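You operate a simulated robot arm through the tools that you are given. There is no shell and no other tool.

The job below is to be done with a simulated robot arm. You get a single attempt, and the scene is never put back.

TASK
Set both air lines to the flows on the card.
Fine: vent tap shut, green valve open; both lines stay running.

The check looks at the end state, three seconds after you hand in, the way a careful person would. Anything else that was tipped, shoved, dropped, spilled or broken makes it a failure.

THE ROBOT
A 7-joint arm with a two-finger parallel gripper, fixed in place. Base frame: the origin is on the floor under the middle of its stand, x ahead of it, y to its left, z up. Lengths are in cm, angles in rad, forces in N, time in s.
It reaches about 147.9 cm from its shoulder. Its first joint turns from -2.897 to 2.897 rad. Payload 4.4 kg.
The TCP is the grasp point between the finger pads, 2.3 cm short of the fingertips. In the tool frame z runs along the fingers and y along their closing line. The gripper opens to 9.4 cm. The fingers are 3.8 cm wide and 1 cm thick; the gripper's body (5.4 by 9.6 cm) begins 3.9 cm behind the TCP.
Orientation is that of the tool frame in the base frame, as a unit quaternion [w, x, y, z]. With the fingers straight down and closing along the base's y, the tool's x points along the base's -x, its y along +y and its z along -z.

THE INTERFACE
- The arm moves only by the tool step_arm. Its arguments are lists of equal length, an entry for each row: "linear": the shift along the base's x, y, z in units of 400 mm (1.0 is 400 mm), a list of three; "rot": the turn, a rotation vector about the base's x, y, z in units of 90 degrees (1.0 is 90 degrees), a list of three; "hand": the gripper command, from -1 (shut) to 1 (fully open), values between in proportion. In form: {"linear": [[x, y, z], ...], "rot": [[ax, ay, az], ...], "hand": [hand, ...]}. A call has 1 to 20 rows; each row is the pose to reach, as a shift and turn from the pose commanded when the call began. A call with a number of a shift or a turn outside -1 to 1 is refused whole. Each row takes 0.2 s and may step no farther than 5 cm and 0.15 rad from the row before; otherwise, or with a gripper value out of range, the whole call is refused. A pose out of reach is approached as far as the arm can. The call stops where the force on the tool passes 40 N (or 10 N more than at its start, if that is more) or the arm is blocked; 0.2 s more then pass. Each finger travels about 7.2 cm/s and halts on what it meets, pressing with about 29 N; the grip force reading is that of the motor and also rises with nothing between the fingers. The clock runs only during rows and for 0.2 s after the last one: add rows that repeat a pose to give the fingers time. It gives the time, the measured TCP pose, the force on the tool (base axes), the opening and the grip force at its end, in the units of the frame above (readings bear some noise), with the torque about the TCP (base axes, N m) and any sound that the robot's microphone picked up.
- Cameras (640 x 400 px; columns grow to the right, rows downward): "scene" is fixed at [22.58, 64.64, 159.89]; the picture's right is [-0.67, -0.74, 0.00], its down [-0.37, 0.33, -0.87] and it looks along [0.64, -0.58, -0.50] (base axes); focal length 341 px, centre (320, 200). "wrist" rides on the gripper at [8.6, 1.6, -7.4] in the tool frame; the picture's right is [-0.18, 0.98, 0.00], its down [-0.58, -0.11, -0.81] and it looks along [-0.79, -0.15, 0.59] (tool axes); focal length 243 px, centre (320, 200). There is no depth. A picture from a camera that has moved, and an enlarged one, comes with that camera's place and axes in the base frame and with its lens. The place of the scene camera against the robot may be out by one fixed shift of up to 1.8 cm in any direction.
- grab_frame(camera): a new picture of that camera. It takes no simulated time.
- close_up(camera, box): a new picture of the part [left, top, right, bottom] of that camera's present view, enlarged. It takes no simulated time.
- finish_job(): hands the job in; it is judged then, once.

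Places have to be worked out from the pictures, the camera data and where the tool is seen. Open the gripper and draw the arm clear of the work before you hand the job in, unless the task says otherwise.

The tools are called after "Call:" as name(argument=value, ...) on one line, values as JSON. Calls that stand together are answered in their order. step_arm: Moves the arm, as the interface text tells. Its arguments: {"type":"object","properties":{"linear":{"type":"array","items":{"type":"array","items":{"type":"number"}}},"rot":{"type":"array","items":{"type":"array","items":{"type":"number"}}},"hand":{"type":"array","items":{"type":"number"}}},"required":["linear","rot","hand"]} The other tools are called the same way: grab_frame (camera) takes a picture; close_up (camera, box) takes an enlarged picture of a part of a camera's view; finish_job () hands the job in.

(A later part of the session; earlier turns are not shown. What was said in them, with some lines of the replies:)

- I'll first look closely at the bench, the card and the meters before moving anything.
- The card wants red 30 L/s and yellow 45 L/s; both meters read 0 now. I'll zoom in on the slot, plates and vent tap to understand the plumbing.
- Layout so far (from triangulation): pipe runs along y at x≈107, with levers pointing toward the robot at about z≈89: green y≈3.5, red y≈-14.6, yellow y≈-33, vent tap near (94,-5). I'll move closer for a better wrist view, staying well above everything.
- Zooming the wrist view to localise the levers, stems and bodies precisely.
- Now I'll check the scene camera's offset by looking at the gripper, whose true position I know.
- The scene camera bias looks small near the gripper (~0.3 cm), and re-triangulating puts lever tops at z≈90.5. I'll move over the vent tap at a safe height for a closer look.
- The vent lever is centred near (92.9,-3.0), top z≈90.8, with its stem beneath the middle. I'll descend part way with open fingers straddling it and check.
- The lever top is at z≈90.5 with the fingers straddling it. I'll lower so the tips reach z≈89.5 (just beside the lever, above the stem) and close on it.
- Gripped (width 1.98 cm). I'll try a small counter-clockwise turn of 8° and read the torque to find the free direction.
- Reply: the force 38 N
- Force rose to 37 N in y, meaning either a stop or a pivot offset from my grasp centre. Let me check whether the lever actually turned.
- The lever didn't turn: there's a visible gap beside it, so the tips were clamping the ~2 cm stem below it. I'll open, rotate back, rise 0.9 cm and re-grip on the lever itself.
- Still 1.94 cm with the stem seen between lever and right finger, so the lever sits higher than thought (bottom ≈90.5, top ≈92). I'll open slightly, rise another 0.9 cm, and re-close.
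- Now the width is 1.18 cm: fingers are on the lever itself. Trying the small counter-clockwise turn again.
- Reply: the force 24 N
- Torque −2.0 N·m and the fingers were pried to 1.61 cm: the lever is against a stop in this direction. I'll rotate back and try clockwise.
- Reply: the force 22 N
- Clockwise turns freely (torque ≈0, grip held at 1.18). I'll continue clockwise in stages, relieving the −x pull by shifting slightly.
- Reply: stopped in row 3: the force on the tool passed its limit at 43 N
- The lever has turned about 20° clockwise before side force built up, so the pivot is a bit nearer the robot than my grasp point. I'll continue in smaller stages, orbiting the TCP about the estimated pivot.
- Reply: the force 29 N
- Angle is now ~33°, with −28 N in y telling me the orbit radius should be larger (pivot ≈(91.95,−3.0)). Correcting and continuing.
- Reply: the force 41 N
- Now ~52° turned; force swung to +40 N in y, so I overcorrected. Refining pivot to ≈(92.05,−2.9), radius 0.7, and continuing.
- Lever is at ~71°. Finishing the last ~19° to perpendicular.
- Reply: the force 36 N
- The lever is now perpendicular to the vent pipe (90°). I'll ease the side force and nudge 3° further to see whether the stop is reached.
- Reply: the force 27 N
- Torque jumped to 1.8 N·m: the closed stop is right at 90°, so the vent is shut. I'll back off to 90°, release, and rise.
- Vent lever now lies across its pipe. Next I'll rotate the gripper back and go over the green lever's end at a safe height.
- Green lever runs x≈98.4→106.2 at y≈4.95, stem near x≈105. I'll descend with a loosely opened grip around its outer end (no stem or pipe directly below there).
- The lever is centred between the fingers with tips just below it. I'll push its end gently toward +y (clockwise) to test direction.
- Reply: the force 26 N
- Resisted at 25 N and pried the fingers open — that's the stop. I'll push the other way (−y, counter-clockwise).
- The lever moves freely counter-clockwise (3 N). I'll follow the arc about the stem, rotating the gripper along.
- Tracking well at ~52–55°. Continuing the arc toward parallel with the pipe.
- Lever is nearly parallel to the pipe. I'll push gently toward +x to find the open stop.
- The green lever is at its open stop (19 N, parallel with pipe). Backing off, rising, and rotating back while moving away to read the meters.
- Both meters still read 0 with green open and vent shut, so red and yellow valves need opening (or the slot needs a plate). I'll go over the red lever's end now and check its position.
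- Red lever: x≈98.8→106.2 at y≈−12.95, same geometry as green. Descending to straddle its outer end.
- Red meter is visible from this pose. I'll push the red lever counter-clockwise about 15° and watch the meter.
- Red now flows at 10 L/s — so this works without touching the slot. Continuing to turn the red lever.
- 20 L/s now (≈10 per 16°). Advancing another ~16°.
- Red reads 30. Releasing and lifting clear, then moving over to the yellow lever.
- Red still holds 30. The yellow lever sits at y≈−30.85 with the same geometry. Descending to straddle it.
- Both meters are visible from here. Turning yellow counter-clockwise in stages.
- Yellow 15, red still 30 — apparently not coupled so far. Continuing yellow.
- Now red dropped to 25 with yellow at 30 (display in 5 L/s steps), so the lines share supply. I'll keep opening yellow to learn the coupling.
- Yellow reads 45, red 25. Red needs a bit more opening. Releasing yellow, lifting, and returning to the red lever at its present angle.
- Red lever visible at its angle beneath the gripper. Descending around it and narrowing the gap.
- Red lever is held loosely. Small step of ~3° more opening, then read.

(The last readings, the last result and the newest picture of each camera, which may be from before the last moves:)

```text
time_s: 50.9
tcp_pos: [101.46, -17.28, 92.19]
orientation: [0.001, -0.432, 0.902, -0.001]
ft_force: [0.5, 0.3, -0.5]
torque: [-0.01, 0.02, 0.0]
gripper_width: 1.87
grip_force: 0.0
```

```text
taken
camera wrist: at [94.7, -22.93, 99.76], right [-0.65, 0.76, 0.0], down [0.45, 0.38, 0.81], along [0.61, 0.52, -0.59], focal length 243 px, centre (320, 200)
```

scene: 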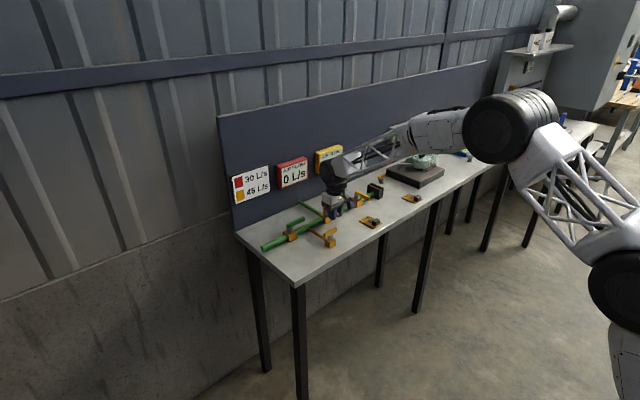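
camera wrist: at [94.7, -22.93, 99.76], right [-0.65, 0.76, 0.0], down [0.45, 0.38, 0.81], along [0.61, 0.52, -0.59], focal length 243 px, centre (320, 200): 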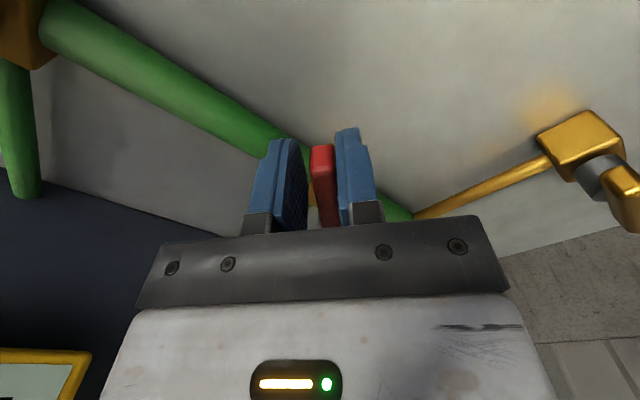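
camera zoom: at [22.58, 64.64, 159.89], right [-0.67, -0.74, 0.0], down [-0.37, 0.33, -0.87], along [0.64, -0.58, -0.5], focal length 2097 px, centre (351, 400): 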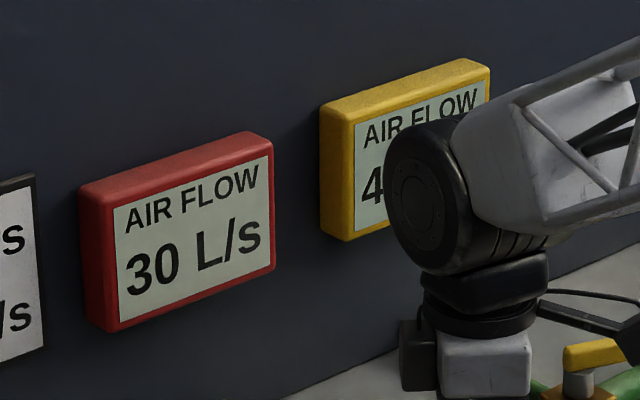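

Red reads 30 just past the changeover. I'll go ~3° further to sit mid-band, since raising yellow later will pull it down slightly.

Call:
step_arm(linear=[[0.0055, -0.0046, 0], [0.0055, -0.0046, 0], [0.0055, -0.0046, 0]], rot=[[0, 0, 0.0335], [0, 0, 0.0335], [0, 0, 0.0335]], hand=[-0.6, -0.6, -0.6])

Call:
close_up(camera="scene", box=[265, 135, 365, 200])

```text
time_s: 51.6
tcp_pos: [101.68, -17.38, 92.24]
orientation: [0.001, -0.455, 0.891, 0.001]
ft_force: [-0.3, 0.2, -0.2]
torque: [0.0, 0.04, 0.0]
gripper_width: 1.87
grip_force: 0.2
```

```text
6.15 times, centred on (315, 168) of scene
camera zoom: at [22.58, 64.64, 159.89], right [-0.67, -0.74, 0.0], down [-0.37, 0.33, -0.87], along [0.64, -0.58, -0.5], focal length 2097 px, centre (351, 400)
```

zoom: 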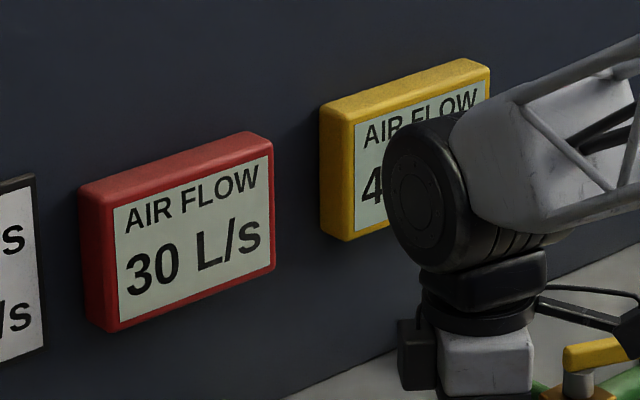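

Red 30 with margin. Now lift and return to the yellow lever to check and centre it.

Call:
step_arm(linear=[[0, 0, 0], [0, 0, 0], [0, 0, 0.06], [0, 0, 0.15], [0, 0, 0.22], [0.006, -0.06, 0.22], [0.012, -0.14, 0.22], [0.018, -0.22, 0.22], [0.024, -0.3, 0.22], [0.035, -0.38, 0.22], [0.0425, -0.4665, 0.22], [0.0425, -0.4665, 0.22]], rot=[[0, 0, 0], [0, 0, 0], [0, 0, 0], [0, 0, 0], [0, 0, 0], [0, 0, 0.03], [0, 0, 0.06], [0, 0, 0.09], [0, 0, 0.12], [0, 0, 0.15], [0, 0, 0.192], [0, 0, 0.192]], hand=[-0.3, -0.3, -0.3, -0.3, -0.3, -0.2, -0.2, -0.2, -0.2, -0.2, -0.2, -0.2])

Call:
grab_frame(camera="wrist")

Call:
close_up(camera="scene", box=[225, 130, 385, 260])

```text
time_s: 54.2
tcp_pos: [103.47, -36.2, 101.01]
orientation: [0.001, -0.583, 0.812, 0.0]
ft_force: [0.9, 0.3, 0.1]
torque: [0.0, 0.0, -0.04]
gripper_width: 3.74
grip_force: 0.0
```

```text
taken
camera wrist: at [99.1, -43.87, 108.61], right [-0.87, 0.49, 0.0], down [0.29, 0.51, 0.81], along [0.39, 0.7, -0.59], focal length 243 px, centre (320, 200)
```

wrist: 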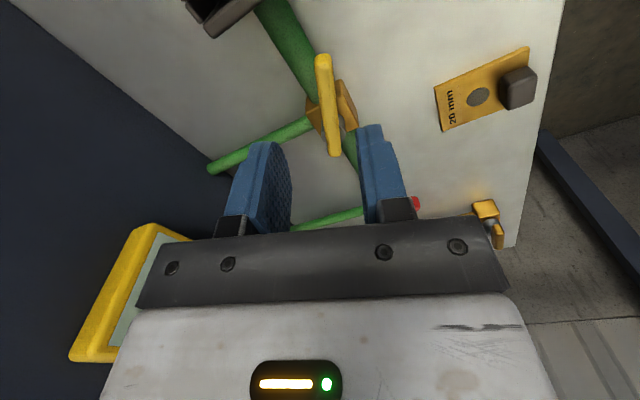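

```text
3.08 times, centred on (305, 195) of scene
camera zoom: at [22.58, 64.64, 159.89], right [-0.67, -0.74, 0.0], down [-0.37, 0.33, -0.87], along [0.64, -0.58, -0.5], focal length 1048 px, centre (366, 215)
```

zoom: 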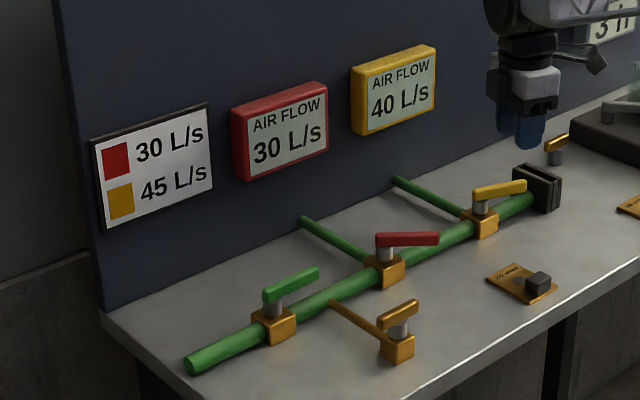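

Yellow shows 40 now (just under the switch), red 30. Descending onto the yellow lever to open it slightly more.

Call:
step_arm(linear=[[-0.0025, 0.004, -0.1], [-0.0025, 0.004, -0.18], [-0.0025, 0.004, -0.22], [-0.0025, 0.004, -0.22], [-0.0025, 0.004, -0.22], [-0.0025, 0.004, -0.22]], rot=[[0, 0, 0], [0, 0, 0], [0, 0, 0], [0, 0, 0], [0, 0, 0], [0, 0, 0]], hand=[-0.2, -0.2, -0.2, -0.4, -0.6, -0.6])

Call:
close_up(camera="scene", box=[225, 130, 385, 260])

Call:
close_up(camera="wrist", box=[220, 50, 420, 250])

```text
time_s: 55.6
tcp_pos: [103.23, -35.9, 92.2]
orientation: [0.001, -0.583, 0.812, 0.001]
ft_force: [-0.8, 0.3, -0.7]
torque: [0.02, 0.01, 0.01]
gripper_width: 1.85
grip_force: 0.1
```

```text
3.08 times, centred on (305, 195) of scene
camera zoom: at [22.58, 64.64, 159.89], right [-0.67, -0.74, 0.0], down [-0.37, 0.33, -0.87], along [0.64, -0.58, -0.5], focal length 1048 px, centre (366, 215)
```

zoom: 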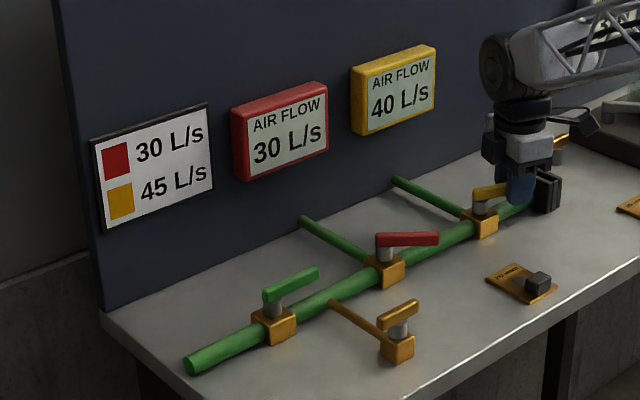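

```text
2.00 times, centred on (320, 150) of wrist
camera zoom: at [98.94, -43.59, 99.77], right [-0.87, 0.49, 0.0], down [0.29, 0.51, 0.81], along [0.39, 0.7, -0.59], focal length 485 px, centre (320, 300)
```

zoom: 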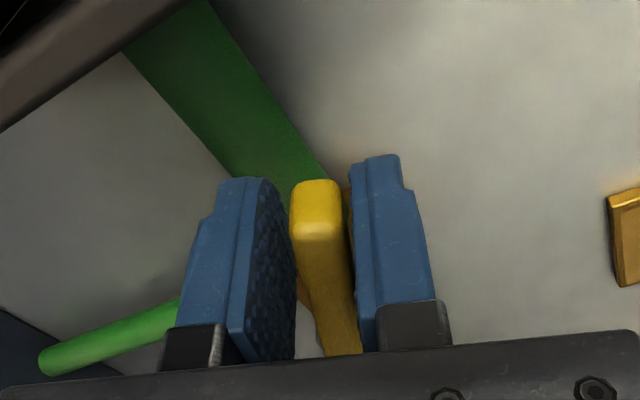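

Call:
step_arm(linear=[[0.005, -0.002, 0], [0.0075, -0.003, 0], [0.0075, -0.003, 0]], rot=[[0, 0, 0.015], [0, 0, 0.03], [0, 0, 0.03]], hand=[-0.6, -0.6, -0.6])

Call:
close_up(camera="scene", box=[225, 130, 385, 260])

Call:
close_up(camera="wrist", box=[220, 50, 420, 250])

```text
time_s: 56.5
tcp_pos: [103.56, -36.22, 92.26]
orientation: [0.001, -0.602, 0.798, 0.0]
ft_force: [0.7, 0.7, 0.5]
torque: [0.01, 0.0, -0.01]
gripper_width: 1.89
grip_force: 0.0
```

```text
3.08 times, centred on (305, 195) of scene
camera zoom: at [22.58, 64.64, 159.89], right [-0.67, -0.74, 0.0], down [-0.37, 0.33, -0.87], along [0.64, -0.58, -0.5], focal length 1048 px, centre (366, 215)
```

zoom: 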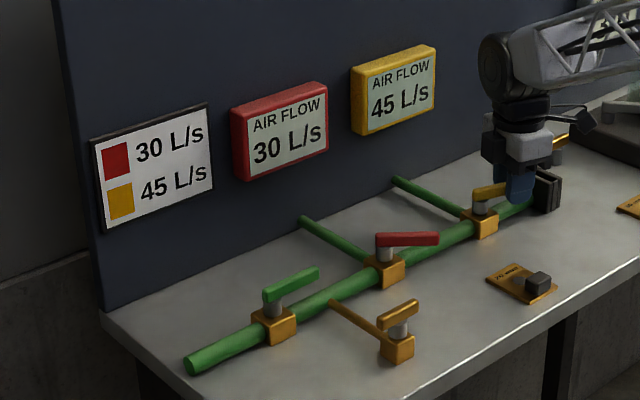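

```text
2.00 times, centred on (320, 150) of wrist
camera zoom: at [99.61, -43.91, 99.78], right [-0.89, 0.45, 0.0], down [0.26, 0.53, 0.81], along [0.36, 0.72, -0.59], focal length 485 px, centre (320, 300)
```

zoom: 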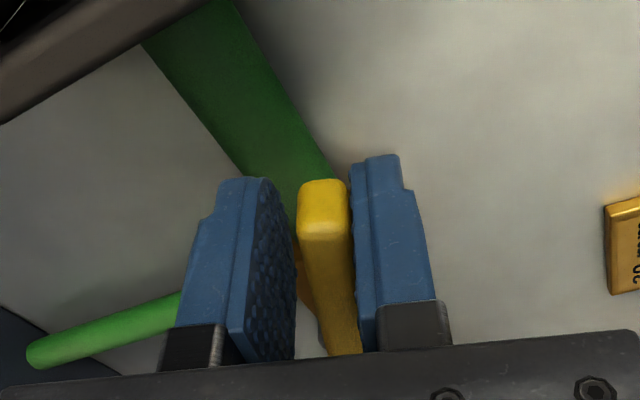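

Both meters now match the card: red 30, yellow 45. I'll add about 1.5° to yellow so it isn't sitting on the switching edge, then re-read.

Call:
step_arm(linear=[[0.0033, -0.001, 0], [0.0033, -0.001, 0], [0.0033, -0.001, 0]], rot=[[0, 0, 0.0159], [0, 0, 0.0159], [0, 0, 0.0159]], hand=[-0.6, -0.6, -0.6])

Call:
close_up(camera="scene", box=[225, 130, 385, 260])

```text
time_s: 57.2
tcp_pos: [103.69, -36.05, 92.27]
orientation: [0.0, -0.612, 0.791, 0.001]
ft_force: [0.6, -0.1, 0.2]
torque: [0.01, 0.02, 0.02]
gripper_width: 1.88
grip_force: 0.1
```

```text
3.08 times, centred on (305, 195) of scene
camera zoom: at [22.58, 64.64, 159.89], right [-0.67, -0.74, 0.0], down [-0.37, 0.33, -0.87], along [0.64, -0.58, -0.5], focal length 1048 px, centre (366, 215)
```

zoom: 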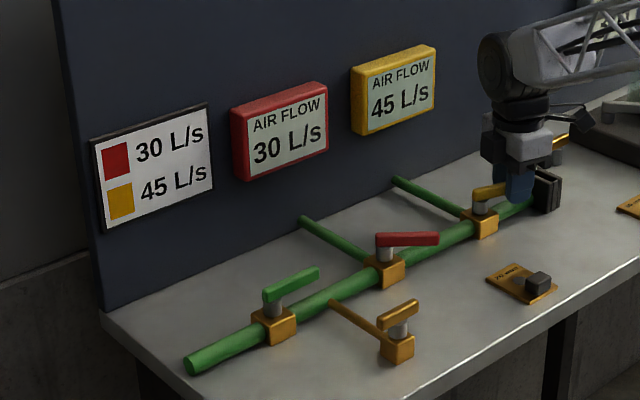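

Both still 30 / 45. Opening, lifting straight up, and withdrawing clear of the bench, then I'll re-check the meters after some time.

Call:
step_arm(linear=[[0, 0, 0], [0, 0, 0], [0, 0, 0.06], [0, 0, 0.16], [0, 0, 0.26], [-0.05, 0.03, 0.3], [-0.13, 0.06, 0.34], [-0.22, 0.09, 0.38], [-0.31, 0.12, 0.4], [-0.4, 0.15, 0.4], [-0.5, 0.18, 0.4], [-0.6, 0.21, 0.4], [-0.7, 0.24, 0.4], [-0.7, 0.24, 0.4], [-0.7, 0.24, 0.4]], rot=[[0, 0, 0], [0, 0, 0], [0, 0, 0], [0, 0, 0], [0, 0, 0], [0, 0, -0.08], [0, 0, -0.16], [0, 0, -0.24], [0, 0, -0.32], [0, 0, -0.4], [0, 0, -0.48], [0, 0, -0.56], [0, 0, -0.64], [0, 0, -0.72], [0, 0, -0.8]], hand=[-0.3, -0.3, -0.3, -0.3, -0.3, 0, 0.5, 1, 1, 1, 1, 1, 1, 1, 1])

Call:
grab_frame(camera="scene")

Call:
close_up(camera="scene", box=[225, 130, 385, 260])

```text
time_s: 60.5
tcp_pos: [75.69, -26.46, 108.18]
orientation: [0.001, -0.03, 1.0, 0.0]
ft_force: [-0.3, -0.1, 0.7]
torque: [0.0, -0.01, 0.02]
gripper_width: 9.39
grip_force: 0.0
```

```text
taken
```

scene: 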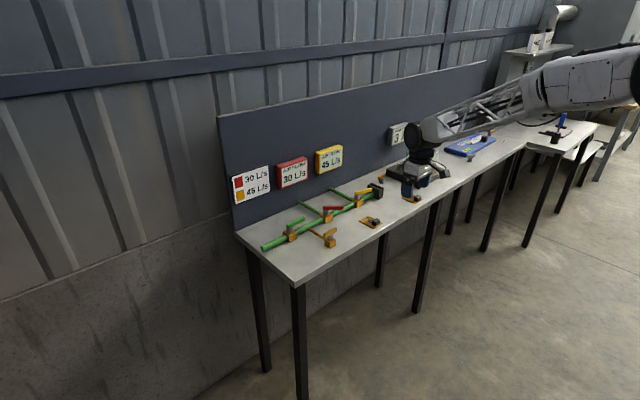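

```text
3.08 times, centred on (305, 195) of scene
camera zoom: at [22.58, 64.64, 159.89], right [-0.67, -0.74, 0.0], down [-0.37, 0.33, -0.87], along [0.64, -0.58, -0.5], focal length 1048 px, centre (366, 215)
```

zoom: 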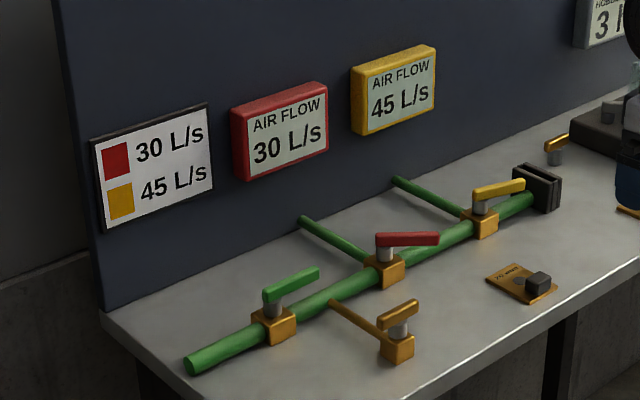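

Meters read 30 and 45, vent across its pipe, green along the pipe. I'll rise a bit more, wait 3+ seconds, and confirm the readings hold.

Call:
step_arm(linear=[[-0.05, 0.03, 0.1], [-0.1, 0.06, 0.2], [-0.16, 0.1, 0.24], [-0.16, 0.1, 0.24], [-0.16, 0.1, 0.24], [-0.16, 0.1, 0.24], [-0.16, 0.1, 0.24], [-0.16, 0.1, 0.24], [-0.16, 0.1, 0.24], [-0.16, 0.1, 0.24], [-0.16, 0.1, 0.24], [-0.16, 0.1, 0.24], [-0.16, 0.1, 0.24], [-0.16, 0.1, 0.24], [-0.16, 0.1, 0.24], [-0.16, 0.1, 0.24], [-0.16, 0.1, 0.24], [-0.16, 0.1, 0.24], [-0.16, 0.1, 0.24], [-0.16, 0.1, 0.24]], rot=[[0, 0, 0], [0, 0, 0], [0, 0, 0], [0, 0, 0], [0, 0, 0], [0, 0, 0], [0, 0, 0], [0, 0, 0], [0, 0, 0], [0, 0, 0], [0, 0, 0], [0, 0, 0], [0, 0, 0], [0, 0, 0], [0, 0, 0], [0, 0, 0], [0, 0, 0], [0, 0, 0], [0, 0, 0], [0, 0, 0]], hand=[1, 1, 1, 1, 1, 1, 1, 1, 1, 1, 1, 1, 1, 1, 1, 1, 1, 1, 1, 1])

Call:
close_up(camera="scene", box=[225, 130, 425, 260])

Call:
grab_frame(camera="wrist")

```text
time_s: 64.7
tcp_pos: [69.28, -22.56, 117.83]
orientation: [0.001, -0.03, 1.0, 0.0]
ft_force: [-0.7, 0.6, -0.4]
torque: [0.01, -0.03, -0.01]
gripper_width: 9.41
grip_force: 0.0
```

```text
3.08 times, centred on (325, 195) of scene
camera zoom: at [22.58, 64.64, 159.89], right [-0.67, -0.74, 0.0], down [-0.37, 0.33, -0.87], along [0.64, -0.58, -0.5], focal length 1048 px, centre (305, 215)
```

zoom: 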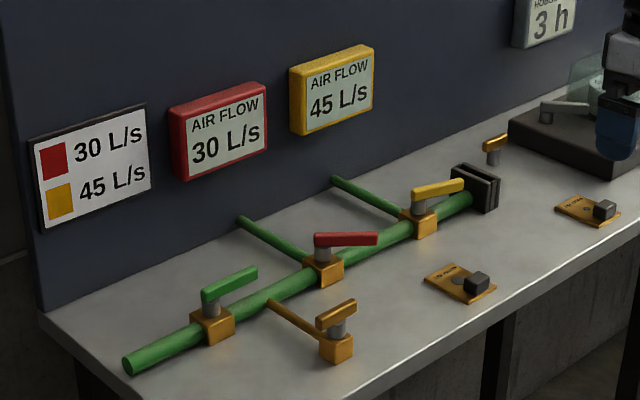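

```text
taken
camera wrist: at [60.53, -21.41, 125.35], right [0.12, 0.99, 0.0], down [0.59, -0.07, 0.81], along [0.8, -0.1, -0.59], focal length 243 px, centre (320, 200)
```

wrist: 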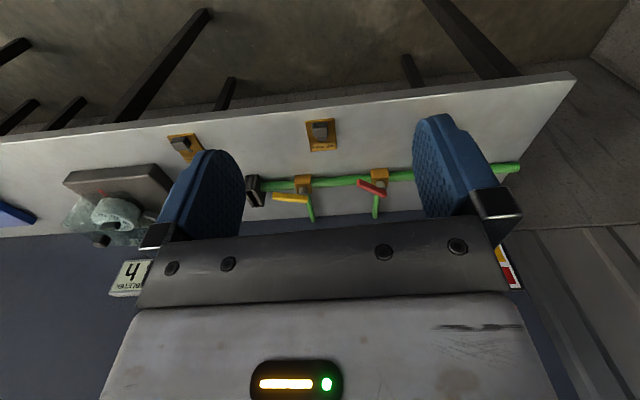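

The readings have held at red 30 and yellow 45 for more than 7 s since I released the yellow lever. The vent is shut and the green valve is open. Nothing else was disturbed, and the arm is clear with the gripper open, so I'm handing in.

Call:
finish_job()

```text
The job is handed in.
```

Both air lines match the card: the red meter reads 30 L/s and the yellow reads 45 L/s. The readings held steady for about 7 seconds after I let go of the yellow lever, and I then handed the job in. I haven't seen the result of the check.

- **Vent tap:** shut. I turned its lever a quarter turn clockwise, until it reached its stop across the pipe.
- **Green valve:** open. I turned its lever counter-clockwise to its stop, in line with the pipe.
- **Red and yellow valves:** opening one lowers the other slightly, so I adjusted them in turn until both matched. The meters only show steps of 5 L/s, so I set each lever a little past the point where its reading changed. I can't confirm the flows more finely than that.

I left the 10 mm and 20 mm plates, the empty slot and the other bench items alone. The gripper is open and the arm is clear of the bench.
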